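You operate a simulated robot arm through the tools that you are given. There is no shell and no other tool.

The job below is to be done with a simulated robot arm. You get a single attempt, and the scene is never put back.

Task
Guard the medium pack, strap it in green and tension it to 300 N.
Fine: orange guard first; shut the strap cam before you pull and open it after.

The check looks at the end state, three seconds after you hand in, the way a careful person would. Anything else that was tipped, shoved, dropped, spilled or broken makes it a failure.

Robot
A 7-joint arm with a two-finger parallel gripper, fixed in place. Base frame: the origin is at the foot of the arm, x ahead of it, y to its left, z up; the work surface is at about z = 0. Readings come in m, degrees, newtons and seconds.
With the tool pointing down near the work surface it reaches from about 0.24 to 0.62 m from the base axis. Its first joint turns from -66.0 to 66.0 degrees. Payload 2.6 kg.
The TCP is the grasp point between the finger pads, 0.03 m short of the fingertips. In the tool frame z runs along the fingers and y along their closing line. The gripper opens to 0.094 m. The fingers are 0.028 m wide and 0.01 m thick; the gripper's body (0.05 by 0.096 m) begins 0.055 m behind the TCP.
Orientation is that of the tool frame in the base frame, as [roll, pitch, yaw] about the fixed x, y, z axes, in that order (R = Rz(yaw) Ry(pitch) Rx(roll)). With the fingers straight down and closing along the base's y, the tool's x points along the base's -x, its y along +y and its z along -z.

Tools
- The arm moves only by the tool drive_tool. Its argument "series" is text: rows parted by semicolons, each of 7 numbers parted by spaces: the shift along the base's x, y, z in m, then the turn, a rotation vector about the base's x, y, z in degrees, then the finger opening in m, from 0 to 0.094. In form: dx dy dz wx wy wz claw; .... A call has 1 to 20 rows; each row is the pose to reach, as a shift and turn from the pose commanded when the call began. A row lasts 0.2 s, in which the tool goes at most 0.05 m and 8.6 degrees; a call with a longer step from one row to the next is refused whole, and so is a gripper value outside its range. A pose out of reach is approached as far as the arm can. The call stops where the force on the tool passes 40 N (or 10 N more than at its start, if that is more) or the arm is blocked; 0.2 s more then pass. The fingers move at their own pace (about 0.072 m/s each) and stop on an object; they squeeze with about 45 N. The grip force told is the motor's: it shows also when the fingers shut on nothing. Time passes only in rows, and 0.2 s behind the last, so rows that repeat a pose let the fingers close. The reply holds the time, the measured pose of the TCP, the force on the tool along the base axes, the opening and the grip force, in the units named above and with some noise, with the torque about the TCP (base axes, N m) and any sound that the robot's microphone picked up, and new pictures: "show" is both (left out), scene, wrist or none.
- Cameras (640 x 400 px; columns grow to the right, rows downward): "scene" is fixed at [0.0484, 0.4479, 0.5623]; the picture's right is [-0.61, -0.79, 0.00], its down [-0.47, 0.36, -0.81] and it looks along [0.64, -0.49, -0.59] (base axes); focal length 323 px, centre (320, 200). "wrist" rides on the gripper at [0.076, 0.014, -0.103] in the tool frame; the picture's right is [-0.18, 0.98, 0.00], its down [-0.75, -0.14, -0.64] and it looks along [-0.63, -0.12, 0.77] (tool axes); focal length 243 px, centre (320, 200).
- pixel_to_xyz(camera, pixels): for up to 12 pixels [column, row] of the newest picture of that camera ("zoom" is the newest enlarged one), the place [x, y, z] in the base frame of the surface seen there, good to about 0.003 m. No time passes.
- enlarge(camera, box): a new picture of the part [left, top, right, bottom] of that camera's present view, enlarged. No time passes.
- finish_job(): hands the job in; it is judged then, once.

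Unless the task says otherwise, let go and move clear before handing in.

The tools are called by a JSON object that holds its "fn" and its "kwargs". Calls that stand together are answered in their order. drive_tool: Moves the arm, as the interface text tells. Its arguments: {"type":"object","properties":{"series":{"type":"string"},"show":{"type":"string","enum":["both","scene","wrist","none"]}},"required":["series"]} The other tools are called the same way: pixel_to_xyz (camera, pixels) gives the place of the surface under pixels of a picture; enlarge (camera, box) takes an enlarged picture of a part of a camera's view; finish_job () hands the job in.

At the start:

```text
clock: 0.0
tool_pos: [0.3757, 0.0459, 0.3572]
tcp_rot: [-180.0, 0.0, 179.9]
wrist_force: [-0.5, -0.9, 0.2]
torque: [0.0, 0.02, 0.01]
width: 0.0941
grip_force: 0.1
```

scene: 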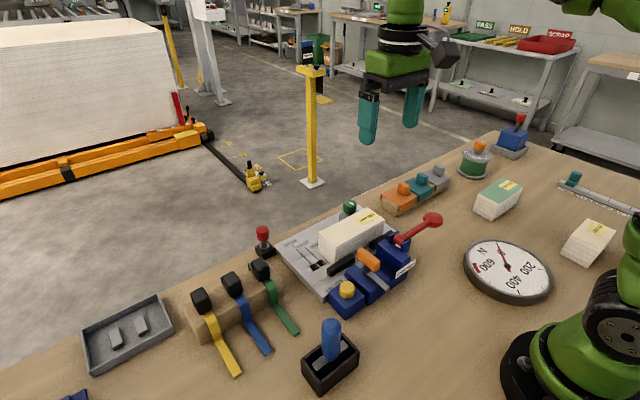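
wrist: 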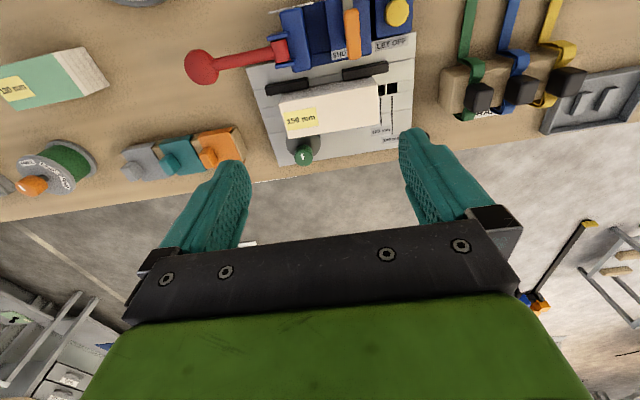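

The pictures show a strapping fixture around scene (350,250) with a white pack on it, guards near (410,190), straps near (230,300), a dial near (507,270). I'll enlarge several parts before moving.

{"fn": "enlarge", "kwargs": {"camera": "scene", "box": [250, 180, 450, 320]}}

{"fn": "enlarge", "kwargs": {"camera": "scene", "box": [60, 220, 360, 400]}}

{"fn": "enlarge", "kwargs": {"camera": "scene", "box": [370, 110, 640, 310]}}

{"fn": "enlarge", "kwargs": {"camera": "wrist", "box": [180, 0, 440, 170]}}

{"fn": "enlarge", "kwargs": {"camera": "wrist", "box": [400, 0, 640, 150]}}

{"fn": "enlarge", "kwargs": {"camera": "wrist", "box": [0, 0, 280, 210]}}

```text
2.86 times, centred on (350, 250) of scene
```

zoom: 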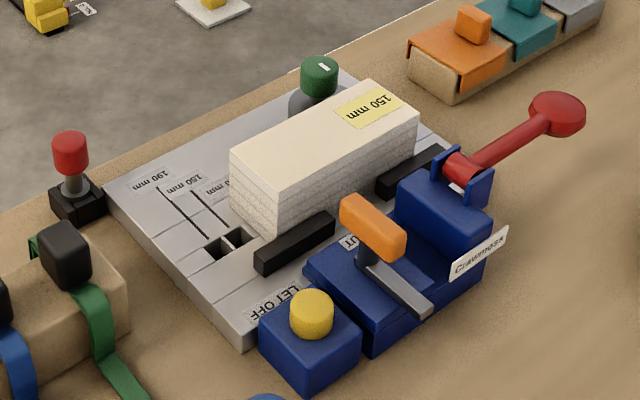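

```text
2.13 times, centred on (210, 310) of scene
```

zoom: 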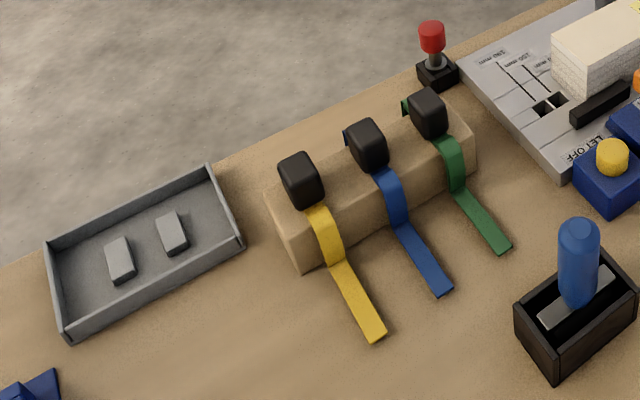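

```text
2.00 times, centred on (505, 210) of scene
```

zoom: 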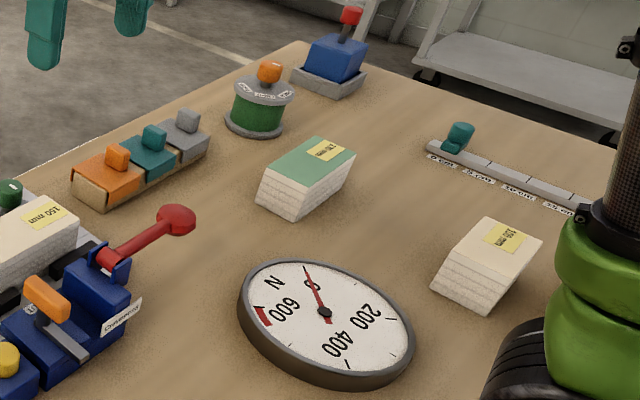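

```text
2.35 times, centred on (310, 85) of wrist
```

zoom: 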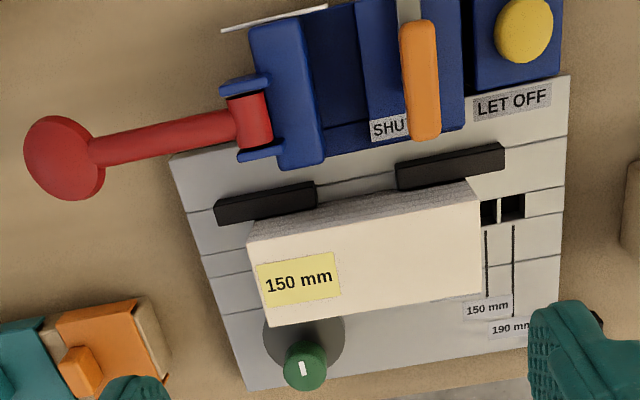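

```text
2.67 times, centred on (520, 75) of wrist
```

zoom: 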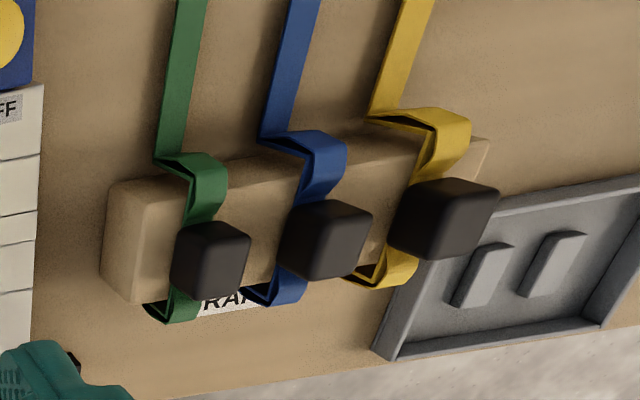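

```text
1.90 times, centred on (140, 105) of wrist
```

zoom: 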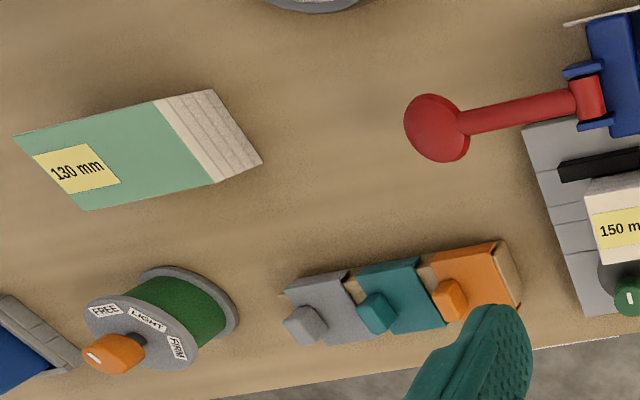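

The third pack's label near scene (600,225) and the fixture's slot labels aren't legible yet; I'll enlarge those more closely.

{"fn": "enlarge", "kwargs": {"camera": "scene", "box": [550, 200, 630, 275]}}

{"fn": "enlarge", "kwargs": {"camera": "scene", "box": [275, 220, 345, 275]}}

{"fn": "enlarge", "kwargs": {"camera": "scene", "box": [320, 230, 430, 320]}}

{"fn": "enlarge", "kwargs": {"camera": "scene", "box": [450, 225, 570, 315]}}

{"fn": "enlarge", "kwargs": {"camera": "scene", "box": [545, 155, 640, 225]}}

{"fn": "enlarge", "kwargs": {"camera": "scene", "box": [440, 100, 540, 180]}}

{"fn": "enlarge", "kwargs": {"camera": "scene", "box": [180, 220, 300, 320]}}

{"fn": "enlarge", "kwargs": {"camera": "scene", "box": [0, 280, 180, 400]}}

{"fn": "enlarge", "kwargs": {"camera": "wrist", "box": [360, 60, 420, 170]}}

```text
5.33 times, centred on (590, 238) of scene
```

zoom: 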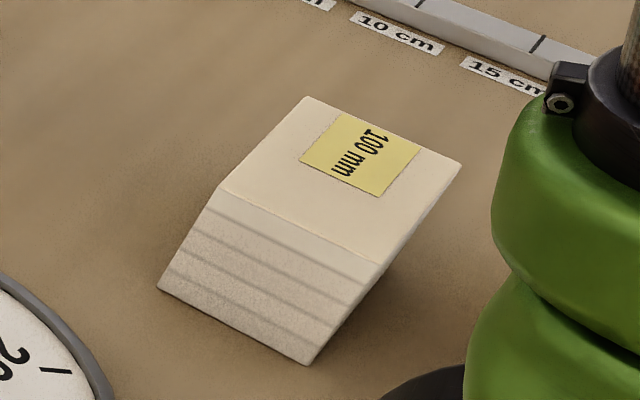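

```text
7.27 times, centred on (310, 248) of scene
```

zoom: 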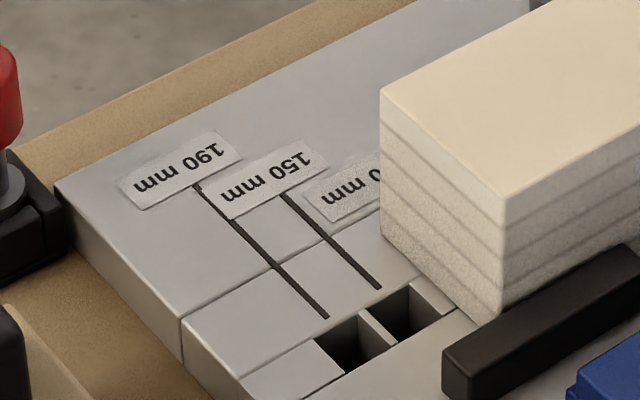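

```text
4.44 times, centred on (375, 275) of scene
```

zoom: 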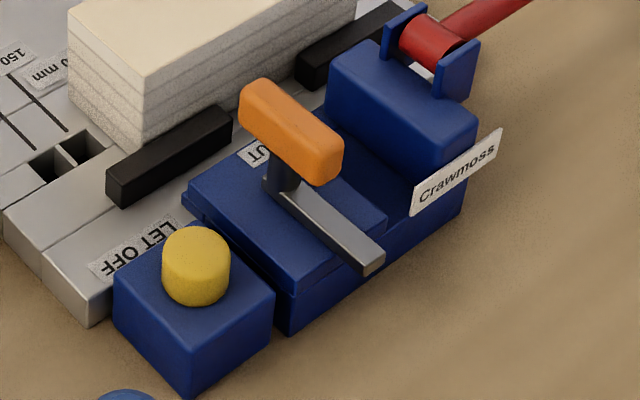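

```text
4.44 times, centred on (510, 270) of scene
```

zoom: 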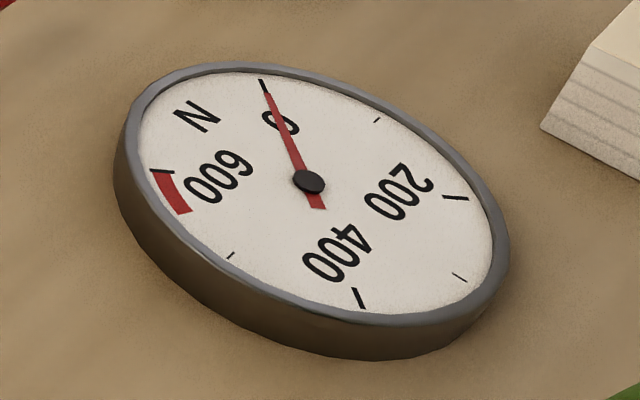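

```text
5.71 times, centred on (592, 190) of scene
```

zoom: 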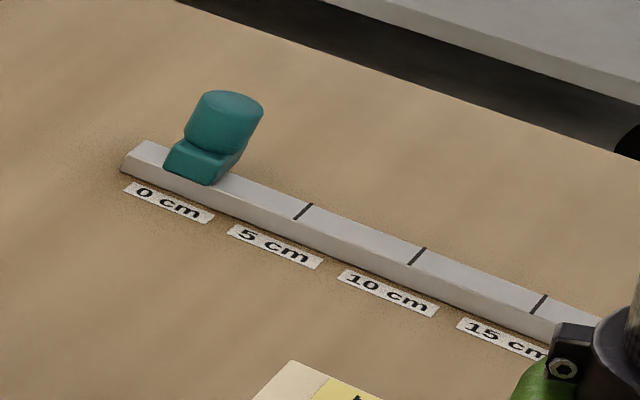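

```text
5.00 times, centred on (490, 140) of scene
```

zoom: 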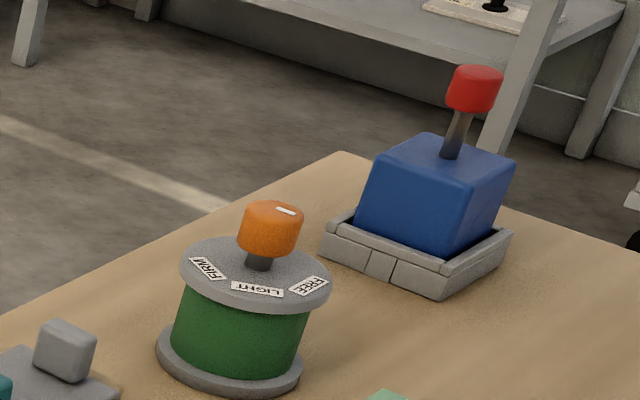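

```text
4.00 times, centred on (240, 270) of scene
```

zoom: 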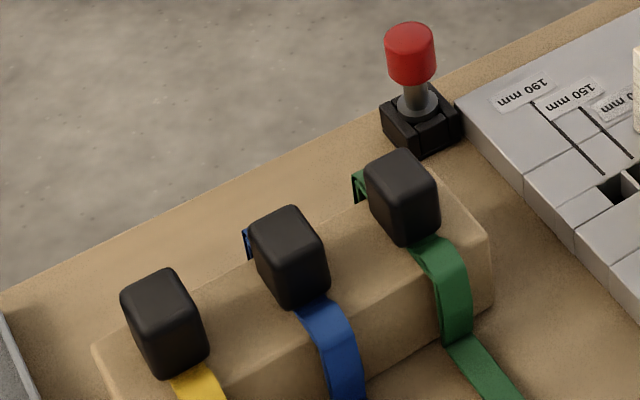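

```text
3.33 times, centred on (90, 340) of scene
```

zoom: 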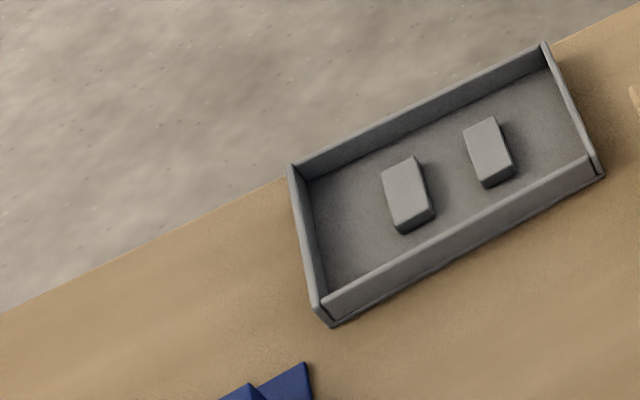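

```text
3.64 times, centred on (390, 115) of wrist
```

zoom: 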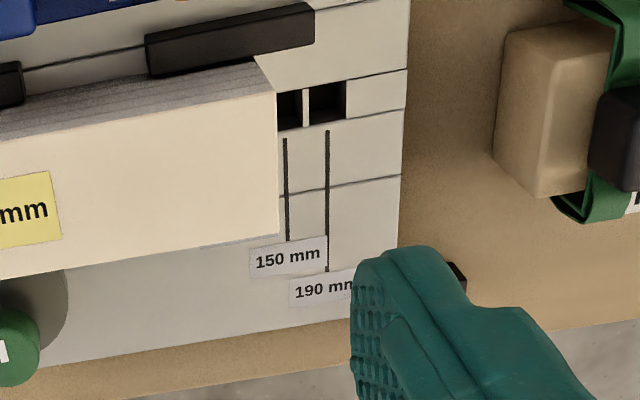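

The labels read 150 mm (on the fixture), 130 mm (green top) and 100 mm, with slot marks 190/150/?0 mm. I'll measure places on the fixture and packs.

{"fn": "pixel_to_xyz", "kwargs": {"camera": "scene", "pixels": [[319, 238], [330, 261], [396, 224], [372, 208], [330, 235], [274, 247], [336, 304], [349, 208], [264, 233], [262, 252], [347, 288], [369, 258]]}}

{"fn": "pixel_to_xyz", "kwargs": {"camera": "scene", "pixels": [[432, 220], [400, 240], [404, 187], [423, 180], [437, 170], [474, 205], [499, 182], [521, 185], [502, 215], [505, 268], [580, 235], [600, 225]]}}

{"fn": "pixel_to_xyz", "kwargs": {"camera": "scene", "pixels": [[260, 270], [231, 284], [200, 302], [274, 290], [295, 330], [330, 330], [316, 265], [324, 262], [293, 243], [306, 238], [390, 250], [365, 275]]}}

{"fn": "pixel_to_xyz", "kwargs": {"camera": "wrist", "pixels": [[282, 97], [379, 82], [383, 121], [294, 135], [380, 88], [392, 88], [248, 66], [414, 35], [409, 151], [282, 166], [305, 152], [294, 88]]}}

```text
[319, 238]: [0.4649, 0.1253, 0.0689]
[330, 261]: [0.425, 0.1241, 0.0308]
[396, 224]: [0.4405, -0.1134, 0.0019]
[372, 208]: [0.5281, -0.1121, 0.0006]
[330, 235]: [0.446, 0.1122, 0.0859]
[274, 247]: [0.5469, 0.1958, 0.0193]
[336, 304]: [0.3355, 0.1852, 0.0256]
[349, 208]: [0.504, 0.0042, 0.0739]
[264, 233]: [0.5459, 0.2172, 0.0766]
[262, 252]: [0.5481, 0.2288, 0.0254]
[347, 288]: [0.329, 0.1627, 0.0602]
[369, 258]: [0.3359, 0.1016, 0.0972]
```

```text
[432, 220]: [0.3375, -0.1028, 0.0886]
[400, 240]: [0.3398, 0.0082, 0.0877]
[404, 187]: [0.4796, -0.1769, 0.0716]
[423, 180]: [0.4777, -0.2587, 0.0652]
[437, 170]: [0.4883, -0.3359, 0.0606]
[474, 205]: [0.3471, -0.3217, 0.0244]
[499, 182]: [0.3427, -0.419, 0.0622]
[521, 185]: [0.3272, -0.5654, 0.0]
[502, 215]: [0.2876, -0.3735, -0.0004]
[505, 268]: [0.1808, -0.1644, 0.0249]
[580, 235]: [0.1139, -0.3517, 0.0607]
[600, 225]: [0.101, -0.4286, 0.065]
```

```text
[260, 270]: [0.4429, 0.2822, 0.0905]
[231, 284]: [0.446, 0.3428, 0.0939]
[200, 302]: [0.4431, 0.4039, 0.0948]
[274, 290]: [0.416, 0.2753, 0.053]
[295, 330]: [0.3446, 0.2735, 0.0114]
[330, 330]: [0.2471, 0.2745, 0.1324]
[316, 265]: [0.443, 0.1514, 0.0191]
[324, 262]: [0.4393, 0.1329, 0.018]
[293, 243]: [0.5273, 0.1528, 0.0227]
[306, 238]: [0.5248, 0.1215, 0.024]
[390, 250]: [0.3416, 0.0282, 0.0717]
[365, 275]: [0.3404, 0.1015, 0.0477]
```

```text
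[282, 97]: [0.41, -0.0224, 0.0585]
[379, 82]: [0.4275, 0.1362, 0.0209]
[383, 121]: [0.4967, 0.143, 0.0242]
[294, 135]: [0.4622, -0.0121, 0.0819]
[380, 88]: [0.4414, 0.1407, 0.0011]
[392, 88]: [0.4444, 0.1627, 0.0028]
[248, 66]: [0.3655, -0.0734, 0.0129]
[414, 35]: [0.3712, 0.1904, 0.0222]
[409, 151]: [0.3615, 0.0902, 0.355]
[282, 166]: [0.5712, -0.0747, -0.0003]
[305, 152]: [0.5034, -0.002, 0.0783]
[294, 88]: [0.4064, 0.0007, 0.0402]
```

The fixture plate spans y≈-0.07..0.19 with the 150 mm pack centred at y≈0.05, x≈0.44. I'll pull the tool back in x so the wrist camera gets a better look at the fixture and the labels.

{"fn": "drive_tool", "kwargs": {"series": "-0.04 0 0 0 0 0 0.094; -0.08 0 0 0 0 0 0.094; -0.11 0 0 0 0 0 0.094; -0.11 0 0 0 0 0 0.094"}}

```text
clock: 1.0
tool_pos: [0.2667, 0.0466, 0.3564]
tcp_rot: [-180.0, 0.0, -180.0]
wrist_force: [-0.6, -0.2, -0.6]
torque: [-0.05, 0.02, -0.01]
width: 0.0945
grip_force: 0.1
```

scene: 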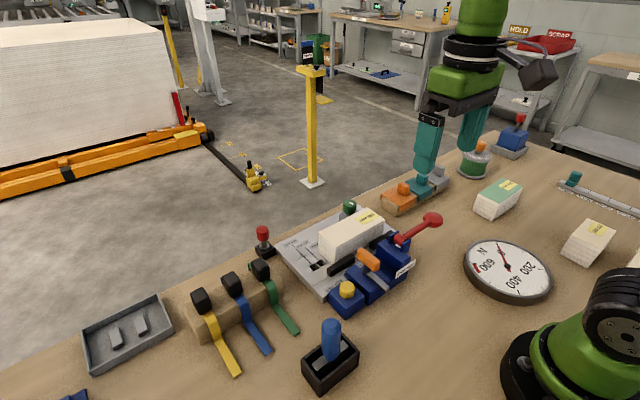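
wrist: 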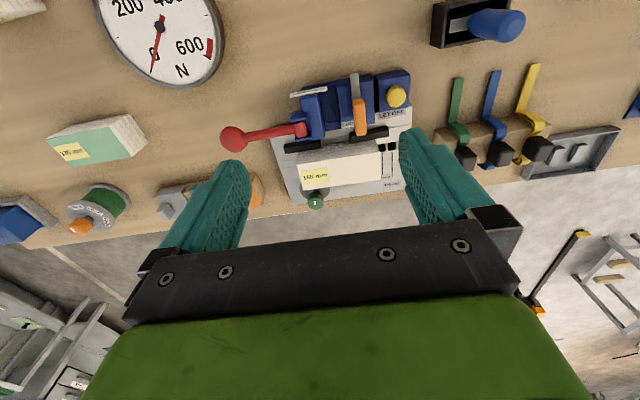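

{"fn": "enlarge", "kwargs": {"camera": "wrist", "box": [210, 60, 430, 215]}}

{"fn": "enlarge", "kwargs": {"camera": "wrist", "box": [420, 60, 640, 190]}}

{"fn": "enlarge", "kwargs": {"camera": "wrist", "box": [0, 90, 220, 250]}}

{"fn": "enlarge", "kwargs": {"camera": "wrist", "box": [320, 60, 420, 140]}}

```text
2.58 times, centred on (320, 138) of wrist
```

zoom: 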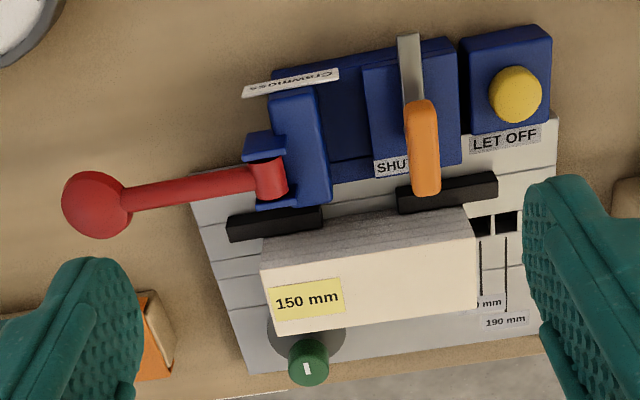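

```text
2.91 times, centred on (530, 125) of wrist
```

zoom: 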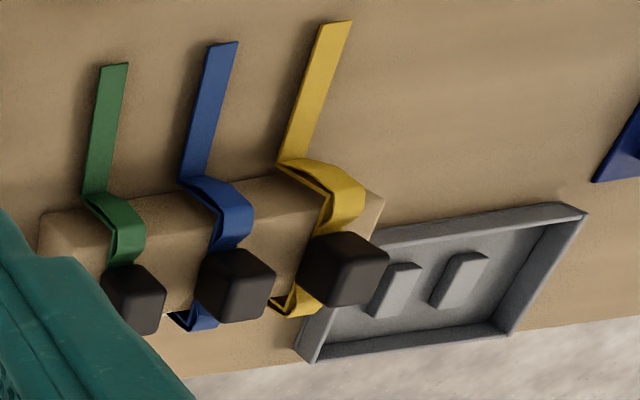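

```text
2.50 times, centred on (110, 170) of wrist
```

zoom: 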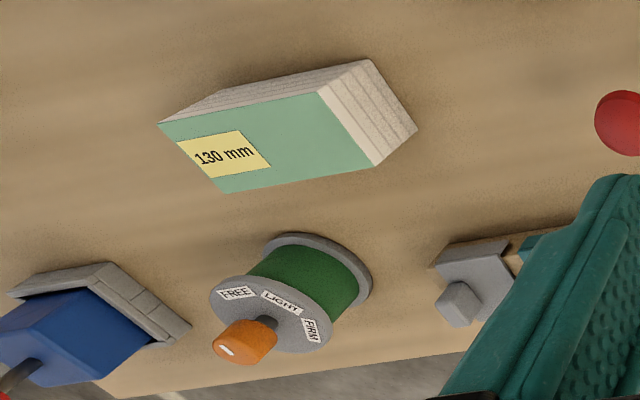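

```text
5.00 times, centred on (370, 100) of wrist
```

zoom: 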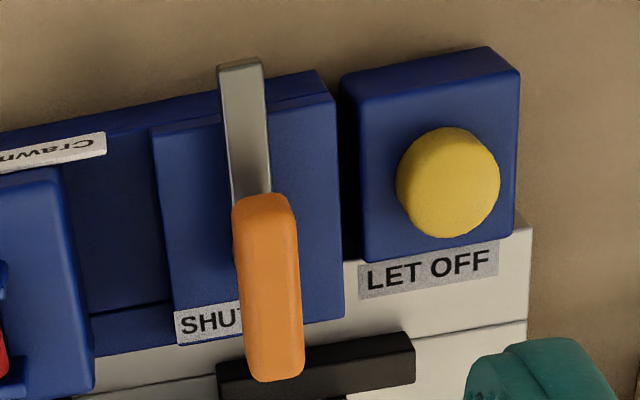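

The fixture view shows the cam handle (orange) with "SHUT" beside it, and the third slot label is still hidden behind the pack. I'll move forward at the same height to see behind the pack.

{"fn": "drive_tool", "kwargs": {"series": "0.045 0.02 0 0 0 0 0.094; 0.09 0.04 0 0 0 0 0.094; 0.135 0.06 0 0 0 0 0.094; 0.18 0.08 0 0 0 0 0.094; 0.2 0.08 0 0 0 0 0.094; 0.2 0.08 0 0 0 0 0.094"}}

```text
clock: 2.4
tool_pos: [0.4667, 0.1242, 0.3576]
tcp_rot: [180.0, -0.1, -180.0]
wrist_force: [-1.0, 0.1, 0.2]
torque: [0.02, -0.01, -0.01]
width: 0.0941
grip_force: 0.1
```

scene: 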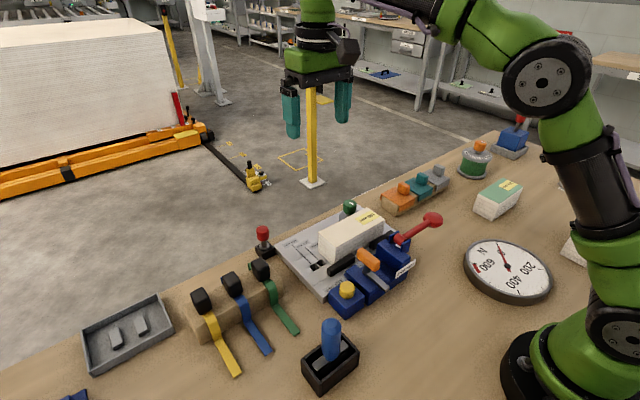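
wrist: 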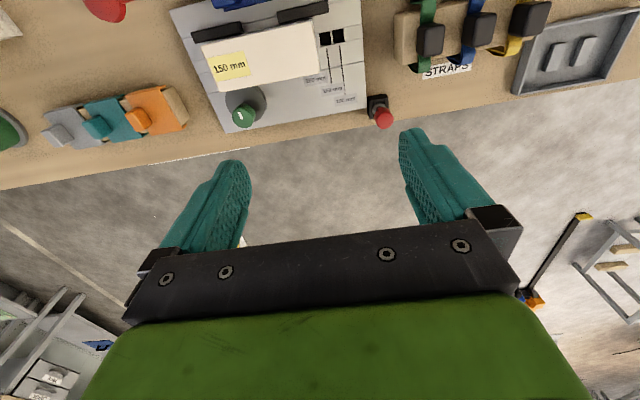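

{"fn": "enlarge", "kwargs": {"camera": "wrist", "box": [280, 10, 400, 140]}}

{"fn": "enlarge", "kwargs": {"camera": "wrist", "box": [160, 0, 300, 140]}}

{"fn": "enlarge", "kwargs": {"camera": "wrist", "box": [380, 0, 640, 110]}}

{"fn": "enlarge", "kwargs": {"camera": "wrist", "box": [0, 60, 200, 170]}}

{"fn": "pixel_to_xyz", "kwargs": {"camera": "wrist", "pixels": [[209, 71], [220, 89], [319, 73], [312, 50], [324, 38], [338, 36], [300, 57], [193, 31], [328, 8], [226, 28], [280, 16], [232, 133]]}}

```text
3.08 times, centred on (340, 75) of wrist
```

zoom: 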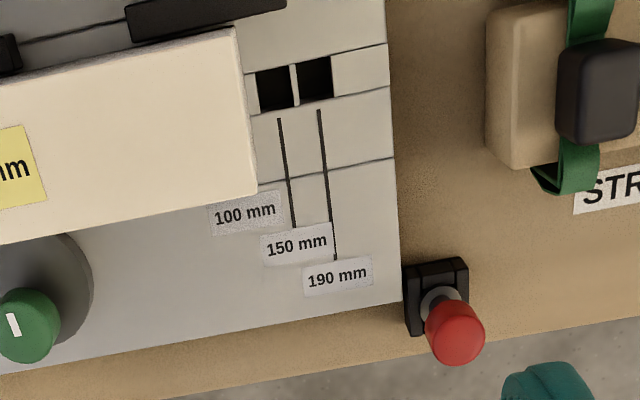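

```text
2.86 times, centred on (230, 70) of wrist
```

zoom: 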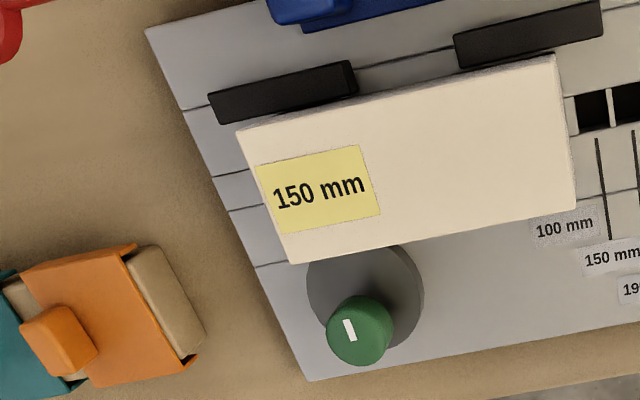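

```text
2.46 times, centred on (510, 55) of wrist
```

zoom: 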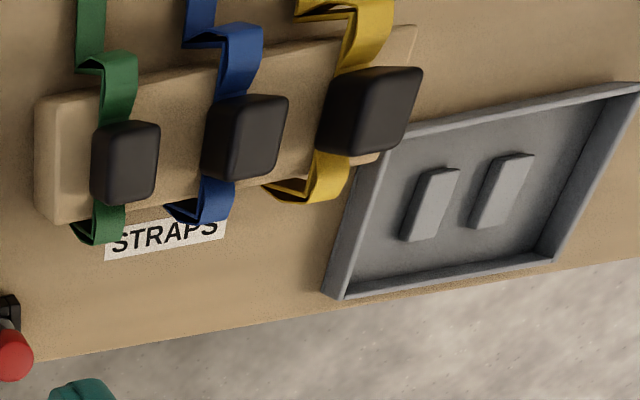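

```text
3.20 times, centred on (100, 115) of wrist
```

zoom: 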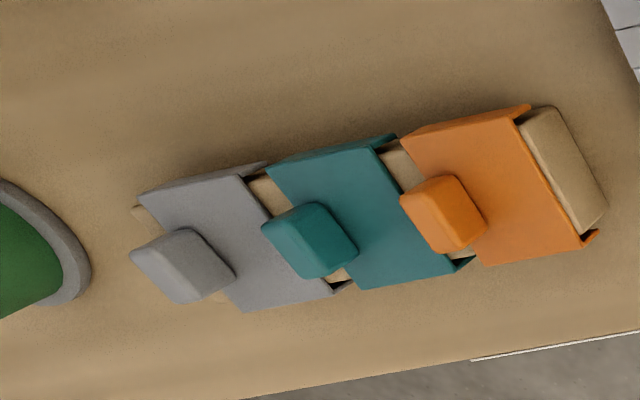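

```text
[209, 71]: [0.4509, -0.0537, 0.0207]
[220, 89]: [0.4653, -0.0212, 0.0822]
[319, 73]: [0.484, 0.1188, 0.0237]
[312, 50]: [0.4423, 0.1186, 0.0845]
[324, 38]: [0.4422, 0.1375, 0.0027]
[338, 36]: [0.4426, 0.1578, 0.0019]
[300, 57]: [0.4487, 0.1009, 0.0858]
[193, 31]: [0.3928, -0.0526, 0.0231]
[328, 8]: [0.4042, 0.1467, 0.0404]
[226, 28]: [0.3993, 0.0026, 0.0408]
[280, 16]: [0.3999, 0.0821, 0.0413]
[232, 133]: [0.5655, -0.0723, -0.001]
```

The slot labels read 100/150/190 mm and a "STRAPS" label is visible; the pack on the bed sits at the middle (150) mark. I'll enlarge the cam and tensioner tightly from the scene camera to work out their mechanics.

{"fn": "enlarge", "kwargs": {"camera": "scene", "box": [325, 240, 415, 300]}}

{"fn": "pixel_to_xyz", "kwargs": {"camera": "zoom", "pixels": [[245, 95], [320, 175], [290, 130], [250, 190], [310, 250], [395, 320], [340, 330], [150, 240], [200, 330], [450, 270], [100, 320], [180, 170]]}}

{"fn": "enlarge", "kwargs": {"camera": "scene", "box": [375, 200, 455, 260]}}

```text
6.67 times, centred on (370, 270) of scene
```

zoom: 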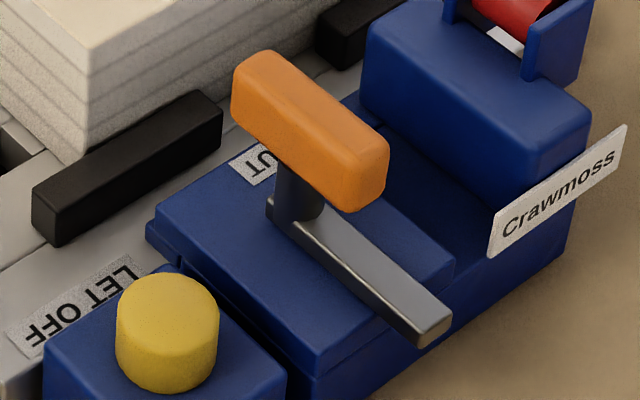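

```text
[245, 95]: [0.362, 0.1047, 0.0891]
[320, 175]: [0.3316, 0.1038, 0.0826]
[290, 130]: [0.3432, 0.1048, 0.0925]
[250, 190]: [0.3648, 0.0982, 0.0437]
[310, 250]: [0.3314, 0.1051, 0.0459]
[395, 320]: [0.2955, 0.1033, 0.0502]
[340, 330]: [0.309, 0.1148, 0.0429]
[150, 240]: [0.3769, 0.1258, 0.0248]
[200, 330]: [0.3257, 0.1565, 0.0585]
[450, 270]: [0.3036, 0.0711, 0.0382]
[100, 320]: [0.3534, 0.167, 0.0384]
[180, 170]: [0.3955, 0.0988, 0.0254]
```

```text
6.67 times, centred on (415, 230) of scene
```

zoom: 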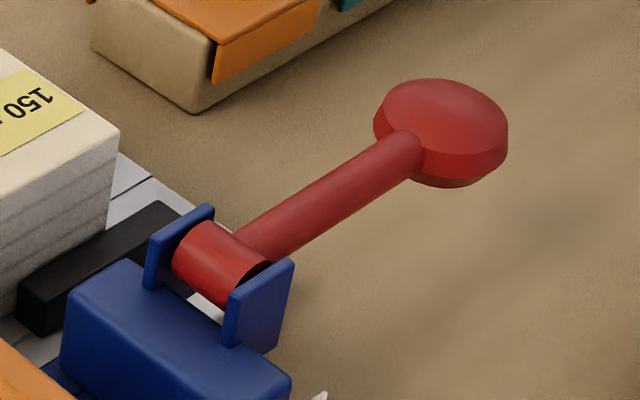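

The cam is a T-handle on a vertical post at about (0.347,0.104) with a pointer bar along -x, and the red lever hinges at the blue ears near (0.34,-0.01). Next I'll measure the guards, straps and their stands from the scene camera.

{"fn": "enlarge", "kwargs": {"camera": "scene", "box": [375, 155, 455, 220]}}

{"fn": "pixel_to_xyz", "kwargs": {"camera": "zoom", "pixels": [[195, 195], [245, 180], [220, 235], [60, 220], [120, 300], [290, 260], [250, 225], [130, 190], [180, 265], [260, 300], [60, 260], [170, 330]]}}

{"fn": "enlarge", "kwargs": {"camera": "scene", "box": [235, 250, 305, 340]}}

{"fn": "pixel_to_xyz", "kwargs": {"camera": "zoom", "pixels": [[260, 60], [300, 60], [330, 80], [295, 90], [330, 140], [355, 150], [365, 200], [420, 260], [480, 330], [240, 80], [290, 50], [400, 150]]}}

```text
6.15 times, centred on (415, 188) of scene
```

zoom: 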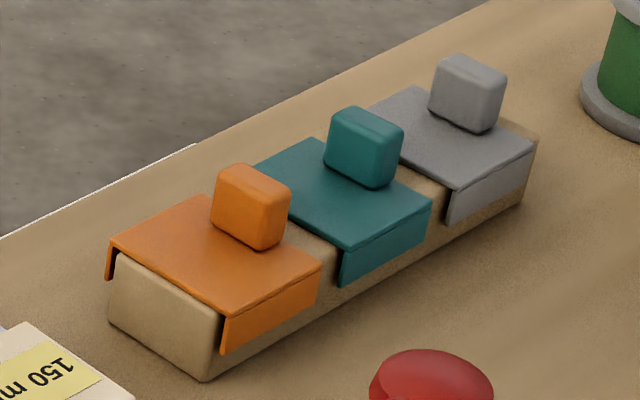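

```text
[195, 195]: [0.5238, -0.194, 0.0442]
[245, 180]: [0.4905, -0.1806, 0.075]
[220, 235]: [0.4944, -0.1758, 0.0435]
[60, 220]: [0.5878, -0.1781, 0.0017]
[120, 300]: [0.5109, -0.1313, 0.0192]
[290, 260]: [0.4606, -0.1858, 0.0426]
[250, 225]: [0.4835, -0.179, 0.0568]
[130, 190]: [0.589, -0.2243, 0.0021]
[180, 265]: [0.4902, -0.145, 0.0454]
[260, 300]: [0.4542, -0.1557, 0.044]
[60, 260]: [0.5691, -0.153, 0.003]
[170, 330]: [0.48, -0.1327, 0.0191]
```

```text
4.44 times, centred on (270, 295) of scene
```

zoom: 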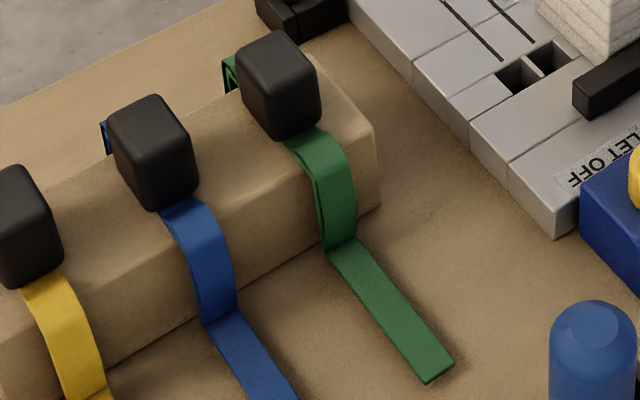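

```text
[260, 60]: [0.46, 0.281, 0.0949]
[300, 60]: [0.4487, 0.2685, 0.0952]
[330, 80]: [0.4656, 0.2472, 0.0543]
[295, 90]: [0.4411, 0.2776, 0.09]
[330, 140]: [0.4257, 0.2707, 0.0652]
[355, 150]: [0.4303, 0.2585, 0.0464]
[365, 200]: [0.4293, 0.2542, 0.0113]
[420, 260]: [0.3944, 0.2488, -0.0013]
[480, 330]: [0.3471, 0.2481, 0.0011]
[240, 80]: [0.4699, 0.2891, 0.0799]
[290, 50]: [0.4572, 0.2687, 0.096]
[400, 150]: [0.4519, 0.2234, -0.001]
```

The orange guard is a saddle with its top at z≈0.044 and knob at about (0.485,-0.18); the green strap's black grip is at about (0.45,0.28), z up to 0.095. I'll measure the tensioner channel, fence gap and plate next.

{"fn": "enlarge", "kwargs": {"camera": "scene", "box": [360, 225, 420, 285]}}

{"fn": "pixel_to_xyz", "kwargs": {"camera": "zoom", "pixels": [[300, 130], [340, 170], [360, 210], [270, 200], [350, 250], [280, 90], [300, 100], [240, 95], [390, 100], [420, 160], [330, 290], [240, 60]]}}

{"fn": "drive_tool", "kwargs": {"series": "-0.05 -0.02 0 0 0 0 0.094; -0.095 -0.04 0 0 0 0 0.094; -0.14 -0.06 0 0 0 0 0.094; -0.185 -0.08 0 0 0 0 0.094; -0.22 -0.11 -0.02 0 0 0 0.094; -0.22 -0.13 -0.05 0 0 0 0.094; -0.22 -0.13 -0.08 0 0 0 0.094; -0.22 -0.13 -0.08 0 0 0 0.094"}}

```text
6.67 times, centred on (390, 255) of scene
```

zoom: 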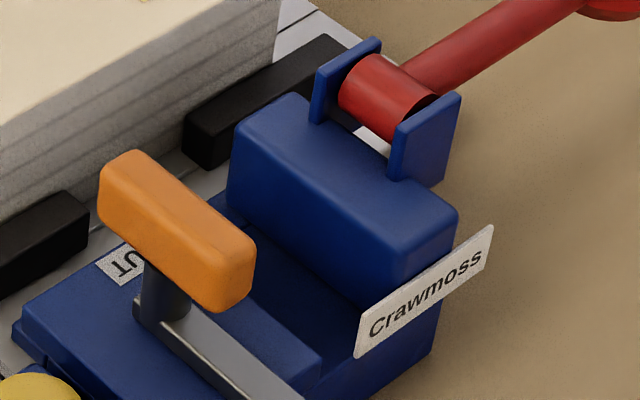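

```text
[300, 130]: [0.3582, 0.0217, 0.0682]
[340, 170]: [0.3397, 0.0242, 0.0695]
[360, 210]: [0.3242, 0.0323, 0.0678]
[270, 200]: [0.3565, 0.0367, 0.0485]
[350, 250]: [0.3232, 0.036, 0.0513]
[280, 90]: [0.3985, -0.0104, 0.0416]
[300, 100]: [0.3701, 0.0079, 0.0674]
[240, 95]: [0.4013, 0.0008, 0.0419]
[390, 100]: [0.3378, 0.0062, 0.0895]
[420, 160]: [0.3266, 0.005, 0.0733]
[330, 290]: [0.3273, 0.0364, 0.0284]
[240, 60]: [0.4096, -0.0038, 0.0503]
```

```text
refused: row 1 steps farther than a row can; nothing moved
```

The first row was 0.054 m, too long, so nothing moved. The channel lies at y≈0.037–0.065 with its floor at z≈0.025; I'll redo the move with shorter steps to view it from the robot's side.

{"fn": "drive_tool", "kwargs": {"series": "-0.04 -0.02 0 0 0 0 0.094; -0.08 -0.04 0 0 0 0 0.094; -0.12 -0.06 0 0 0 0 0.094; -0.16 -0.08 0 0 0 0 0.094; -0.2 -0.1 0 0 0 0 0.094; -0.22 -0.12 -0.03 0 0 0 0.094; -0.22 -0.13 -0.06 0 0 0 0.094; -0.22 -0.13 -0.08 0 0 0 0.094; -0.22 -0.13 -0.08 0 0 0 0.094"}}

```text
clock: 4.4
tool_pos: [0.2452, -0.0035, 0.2762]
tcp_rot: [-180.0, 0.0, 179.9]
wrist_force: [-0.2, 0.1, -0.2]
torque: [0.0, 0.02, -0.02]
width: 0.0941
grip_force: 0.0
```

scene: 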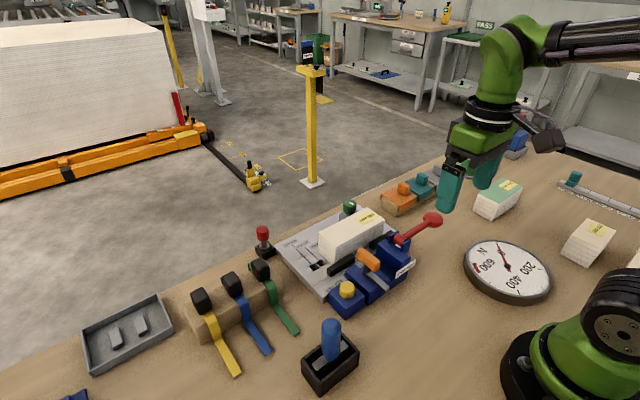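
wrist: 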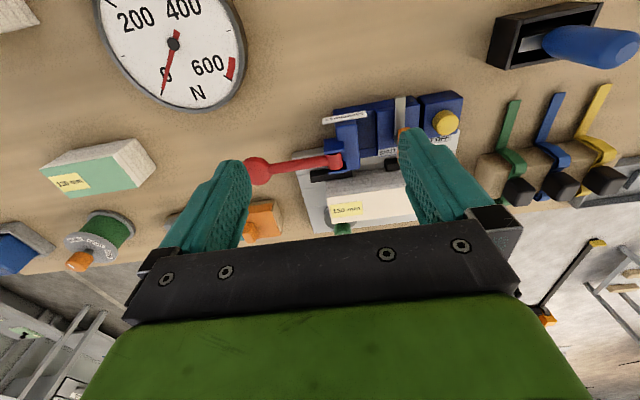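

{"fn": "enlarge", "kwargs": {"camera": "wrist", "box": [290, 80, 470, 200]}}

{"fn": "pixel_to_xyz", "kwargs": {"camera": "zoom", "pixels": [[325, 195], [325, 150], [320, 110], [300, 250], [360, 225], [270, 330], [390, 330], [180, 300], [160, 240], [345, 150], [300, 150], [250, 200]]}}

{"fn": "enlarge", "kwargs": {"camera": "wrist", "box": [480, 80, 640, 210]}}

{"fn": "enlarge", "kwargs": {"camera": "wrist", "box": [80, 0, 250, 115]}}

```text
3.33 times, centred on (380, 140) of wrist
```

zoom: 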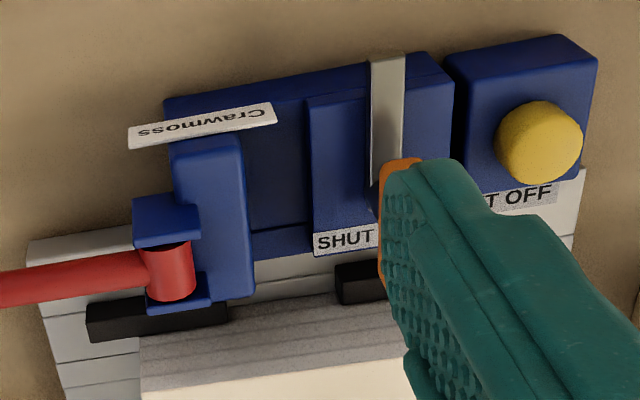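

```text
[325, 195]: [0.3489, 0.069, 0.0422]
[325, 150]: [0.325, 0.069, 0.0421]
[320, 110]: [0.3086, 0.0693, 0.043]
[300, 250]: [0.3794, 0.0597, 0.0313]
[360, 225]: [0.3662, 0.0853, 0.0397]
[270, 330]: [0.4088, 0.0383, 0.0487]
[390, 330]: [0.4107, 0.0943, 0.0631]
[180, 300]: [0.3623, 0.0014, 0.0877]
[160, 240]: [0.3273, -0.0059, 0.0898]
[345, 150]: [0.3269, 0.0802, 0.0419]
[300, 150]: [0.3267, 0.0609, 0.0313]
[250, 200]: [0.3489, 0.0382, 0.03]
```

```text
3.08 times, centred on (560, 145) of wrist
```

zoom: 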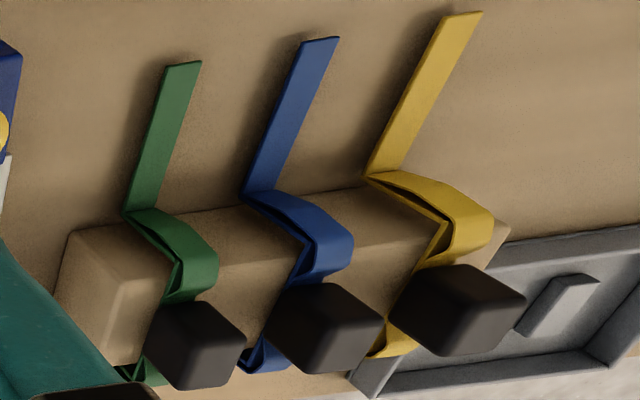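

```text
3.48 times, centred on (165, 58) of wrist
```

zoom: 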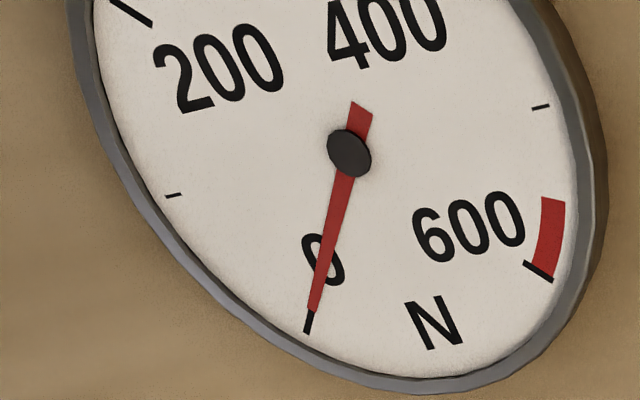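

The "SHUT" label lies at y≈0.068–0.095 on the -y side of the cam handle, and the gauge reads 0 with a minor tick at 300. Now I'll measure the green strap precisely.

{"fn": "enlarge", "kwargs": {"camera": "scene", "box": [240, 250, 304, 340]}}

{"fn": "pixel_to_xyz", "kwargs": {"camera": "zoom", "pixels": [[310, 190], [340, 250], [360, 280], [400, 340], [415, 370], [280, 150], [300, 160], [250, 60], [275, 80], [275, 120], [215, 60], [310, 100]]}}

{"fn": "pixel_to_xyz", "kwargs": {"camera": "scene", "pixels": [[272, 296], [278, 305], [285, 315], [292, 325], [296, 331], [268, 283], [262, 262], [268, 268], [254, 266], [258, 277], [264, 280], [250, 263]]}}

```text
4.44 times, centred on (272, 295) of scene
```

zoom: 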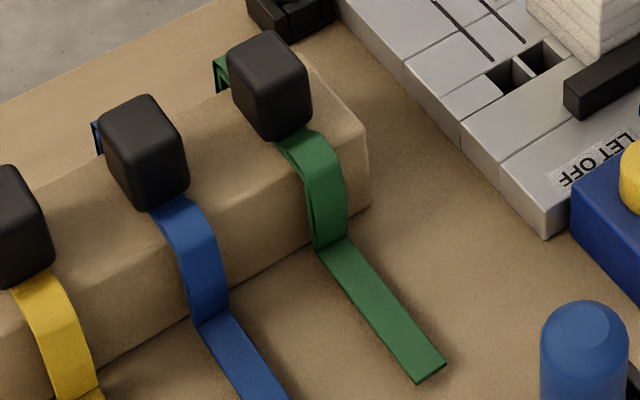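

```text
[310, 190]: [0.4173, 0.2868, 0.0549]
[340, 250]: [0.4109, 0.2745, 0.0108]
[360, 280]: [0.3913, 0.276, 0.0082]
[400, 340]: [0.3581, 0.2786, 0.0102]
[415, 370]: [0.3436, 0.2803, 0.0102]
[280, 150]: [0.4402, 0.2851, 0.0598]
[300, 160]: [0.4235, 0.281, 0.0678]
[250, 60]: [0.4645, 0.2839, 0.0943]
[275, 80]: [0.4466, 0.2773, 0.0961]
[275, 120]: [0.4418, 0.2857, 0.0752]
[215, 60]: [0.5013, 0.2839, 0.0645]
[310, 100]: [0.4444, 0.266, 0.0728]
```

```text
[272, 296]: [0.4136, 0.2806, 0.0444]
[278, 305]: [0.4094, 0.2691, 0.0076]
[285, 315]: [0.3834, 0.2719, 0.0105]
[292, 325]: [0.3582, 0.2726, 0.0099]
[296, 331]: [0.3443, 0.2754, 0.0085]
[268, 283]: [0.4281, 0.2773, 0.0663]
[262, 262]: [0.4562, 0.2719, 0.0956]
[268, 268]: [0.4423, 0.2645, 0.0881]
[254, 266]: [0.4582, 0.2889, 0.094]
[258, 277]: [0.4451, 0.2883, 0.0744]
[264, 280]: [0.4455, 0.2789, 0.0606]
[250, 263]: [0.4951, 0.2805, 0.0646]
```

Green strap: grip centre about (0.452,0.277), tail top z≈0.010 running to x≈0.335, arch from x≈0.41 to 0.50. Now I'll measure the orange guard's edges and knob faces, and the pack's edges.

{"fn": "enlarge", "kwargs": {"camera": "scene", "box": [380, 170, 425, 220]}}

{"fn": "pixel_to_xyz", "kwargs": {"camera": "zoom", "pixels": [[135, 185], [250, 130], [400, 225], [280, 290], [275, 255], [315, 150], [275, 165], [350, 175], [340, 100], [330, 80], [370, 125], [290, 120]]}}

{"fn": "enlarge", "kwargs": {"camera": "scene", "box": [310, 195, 400, 265]}}

{"fn": "pixel_to_xyz", "kwargs": {"camera": "zoom", "pixels": [[70, 185], [90, 160], [200, 110], [390, 55], [440, 90], [500, 135], [150, 225], [90, 210], [130, 270], [220, 190], [350, 120], [380, 35]]}}

```text
8.00 times, centred on (402, 195) of scene
```

zoom: 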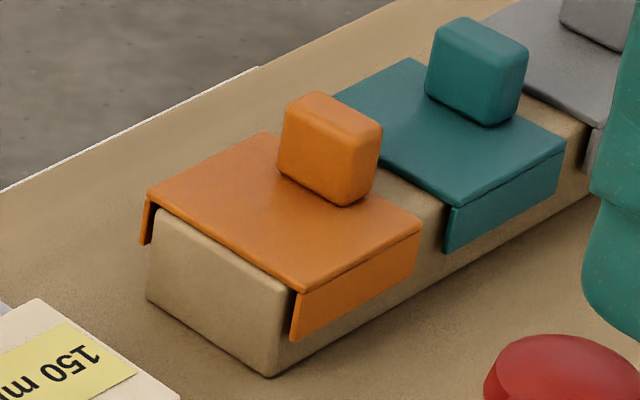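

```text
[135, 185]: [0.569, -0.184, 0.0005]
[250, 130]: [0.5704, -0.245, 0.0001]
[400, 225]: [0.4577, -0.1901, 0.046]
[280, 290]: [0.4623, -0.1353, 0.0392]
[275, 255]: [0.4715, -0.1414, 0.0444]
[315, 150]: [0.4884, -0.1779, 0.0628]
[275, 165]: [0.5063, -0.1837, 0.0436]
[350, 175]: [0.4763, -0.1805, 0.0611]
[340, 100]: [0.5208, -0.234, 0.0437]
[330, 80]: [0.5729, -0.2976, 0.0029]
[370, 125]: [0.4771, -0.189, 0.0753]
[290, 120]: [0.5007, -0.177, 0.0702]
```

```text
5.71 times, centred on (355, 230) of scene
```

zoom: 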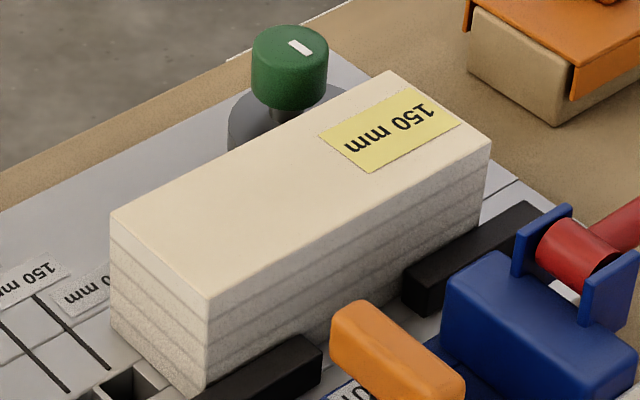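

```text
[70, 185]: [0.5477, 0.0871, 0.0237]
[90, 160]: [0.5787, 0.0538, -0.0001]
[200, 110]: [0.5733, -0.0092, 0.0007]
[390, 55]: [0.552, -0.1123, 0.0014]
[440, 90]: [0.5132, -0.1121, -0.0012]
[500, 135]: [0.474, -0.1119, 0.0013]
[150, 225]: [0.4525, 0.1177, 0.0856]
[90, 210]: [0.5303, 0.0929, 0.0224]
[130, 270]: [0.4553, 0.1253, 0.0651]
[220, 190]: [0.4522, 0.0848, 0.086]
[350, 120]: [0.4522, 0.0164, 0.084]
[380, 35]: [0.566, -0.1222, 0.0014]
```

I'll query inner-edge points of the guard top, knob and pack to pin down their extents.

{"fn": "enlarge", "kwargs": {"camera": "scene", "box": [380, 170, 425, 220]}}

{"fn": "pixel_to_xyz", "kwargs": {"camera": "zoom", "pixels": [[156, 197], [268, 140], [412, 229], [302, 284], [284, 140], [345, 190], [362, 180], [375, 150], [315, 98], [375, 122], [350, 110], [305, 180]]}}

{"fn": "enlarge", "kwargs": {"camera": "scene", "box": [310, 195, 400, 265]}}

{"fn": "pixel_to_xyz", "kwargs": {"camera": "zoom", "pixels": [[117, 213], [388, 78], [482, 143], [208, 290], [300, 130], [260, 180], [112, 330], [200, 380], [290, 60], [290, 90], [250, 120], [350, 90]]}}

```text
8.00 times, centred on (402, 195) of scene
```

zoom: 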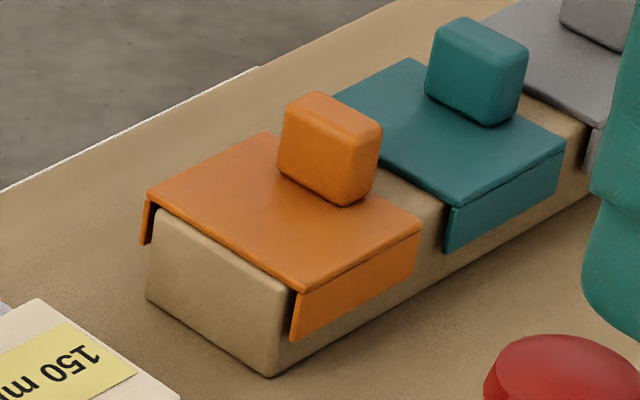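

```text
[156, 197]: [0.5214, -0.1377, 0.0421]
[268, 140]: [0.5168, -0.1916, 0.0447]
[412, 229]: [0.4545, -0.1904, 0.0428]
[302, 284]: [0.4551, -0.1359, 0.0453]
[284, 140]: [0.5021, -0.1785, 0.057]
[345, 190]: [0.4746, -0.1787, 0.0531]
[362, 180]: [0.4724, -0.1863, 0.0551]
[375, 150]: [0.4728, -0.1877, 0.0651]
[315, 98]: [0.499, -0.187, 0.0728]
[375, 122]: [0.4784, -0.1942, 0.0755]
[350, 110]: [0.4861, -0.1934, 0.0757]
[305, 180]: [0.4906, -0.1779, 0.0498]
```

```text
5.71 times, centred on (355, 230) of scene
```

zoom: 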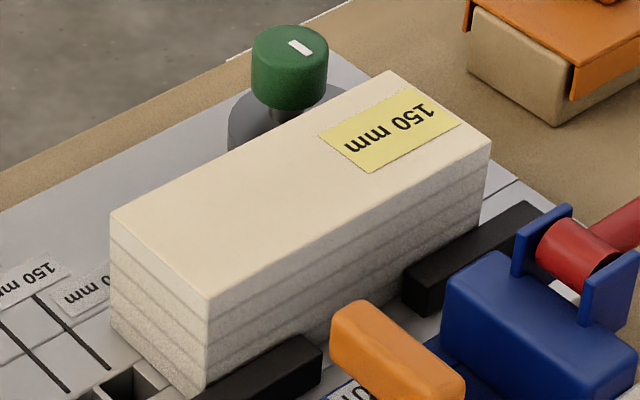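

```text
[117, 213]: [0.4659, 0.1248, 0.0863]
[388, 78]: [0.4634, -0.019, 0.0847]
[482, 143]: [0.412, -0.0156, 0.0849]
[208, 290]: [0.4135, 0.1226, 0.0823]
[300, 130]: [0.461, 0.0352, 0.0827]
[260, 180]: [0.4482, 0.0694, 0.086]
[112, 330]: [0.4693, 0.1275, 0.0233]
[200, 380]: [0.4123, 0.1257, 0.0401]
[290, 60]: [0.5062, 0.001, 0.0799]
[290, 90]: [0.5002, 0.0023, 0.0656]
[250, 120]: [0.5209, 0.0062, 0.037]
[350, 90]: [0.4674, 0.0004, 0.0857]
```

The pack on the bed spans x≈0.410–0.469, y≈-0.022–0.126, top z≈0.085, and matches the bed's middle (150 mm) mark. The orange guard's knob is centred near (0.488,-0.188). I'll move above the knob with a wide opening.

{"fn": "drive_tool", "kwargs": {"series": "0.035 -0.026 0 0 0 0 0.06; 0.07 -0.053 0 0 0 0 0.06; 0.105 -0.08 0 0 0 0 0.06; 0.14 -0.106 0 0 0 0 0.06; 0.175 -0.133 0 0 0 0 0.06; 0.21 -0.16 0 0 0 0 0.06; 0.243 -0.1845 0 0 0 0 0.06; 0.243 -0.1845 -0.04 0 0 0 0.06; 0.243 -0.1845 -0.08 0 0 0 0.06; 0.243 -0.1845 -0.12 0 0 0 0.06; 0.243 -0.1845 -0.12 0 0 0 0.06"}}

```text
clock: 6.8
tool_pos: [0.4886, -0.1873, 0.1567]
tcp_rot: [-180.0, 0.0, 179.9]
wrist_force: [0.5, 0.1, -0.1]
torque: [-0.03, 0.01, 0.01]
width: 0.0597
grip_force: 0.1
```

scene: 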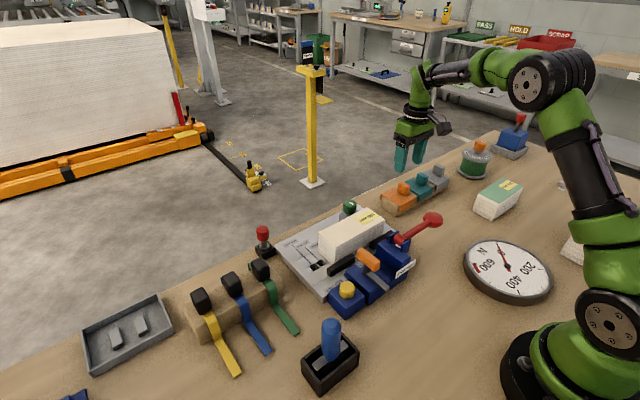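
wrist: 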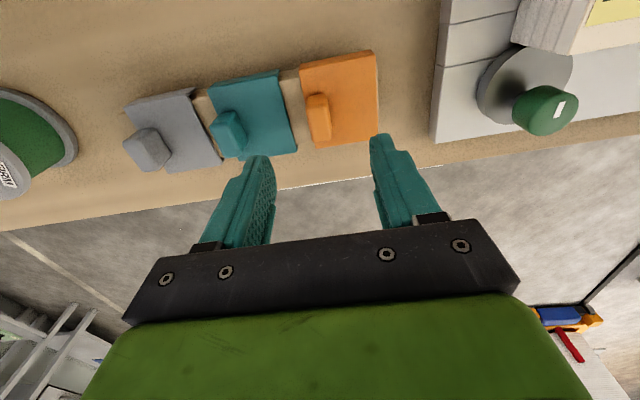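

The wrist view shows the orange knob near (320,118) below the open fingers. I'll measure the knob and guard edges from this closer view before descending.

{"fn": "enlarge", "kwargs": {"camera": "wrist", "box": [280, 40, 400, 160]}}

{"fn": "pixel_to_xyz", "kwargs": {"camera": "wrist", "pixels": [[302, 67], [374, 53], [377, 140], [316, 145], [313, 97], [324, 97], [328, 138], [318, 143], [318, 120], [340, 100], [330, 115], [308, 105]]}}

```text
3.33 times, centred on (340, 100) of wrist
```

zoom: 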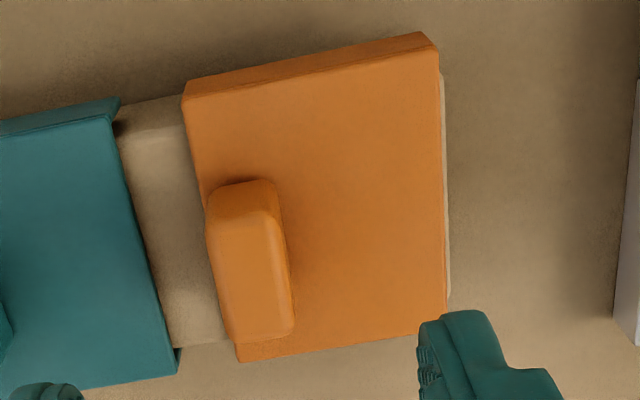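

```text
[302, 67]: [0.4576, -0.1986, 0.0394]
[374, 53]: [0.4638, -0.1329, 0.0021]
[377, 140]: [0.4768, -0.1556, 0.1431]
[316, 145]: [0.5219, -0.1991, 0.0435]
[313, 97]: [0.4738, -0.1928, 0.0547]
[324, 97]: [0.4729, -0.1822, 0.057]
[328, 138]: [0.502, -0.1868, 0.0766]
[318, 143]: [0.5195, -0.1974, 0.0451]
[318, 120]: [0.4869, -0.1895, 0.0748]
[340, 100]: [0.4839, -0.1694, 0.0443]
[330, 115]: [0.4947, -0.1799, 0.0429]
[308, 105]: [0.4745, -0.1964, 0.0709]
```

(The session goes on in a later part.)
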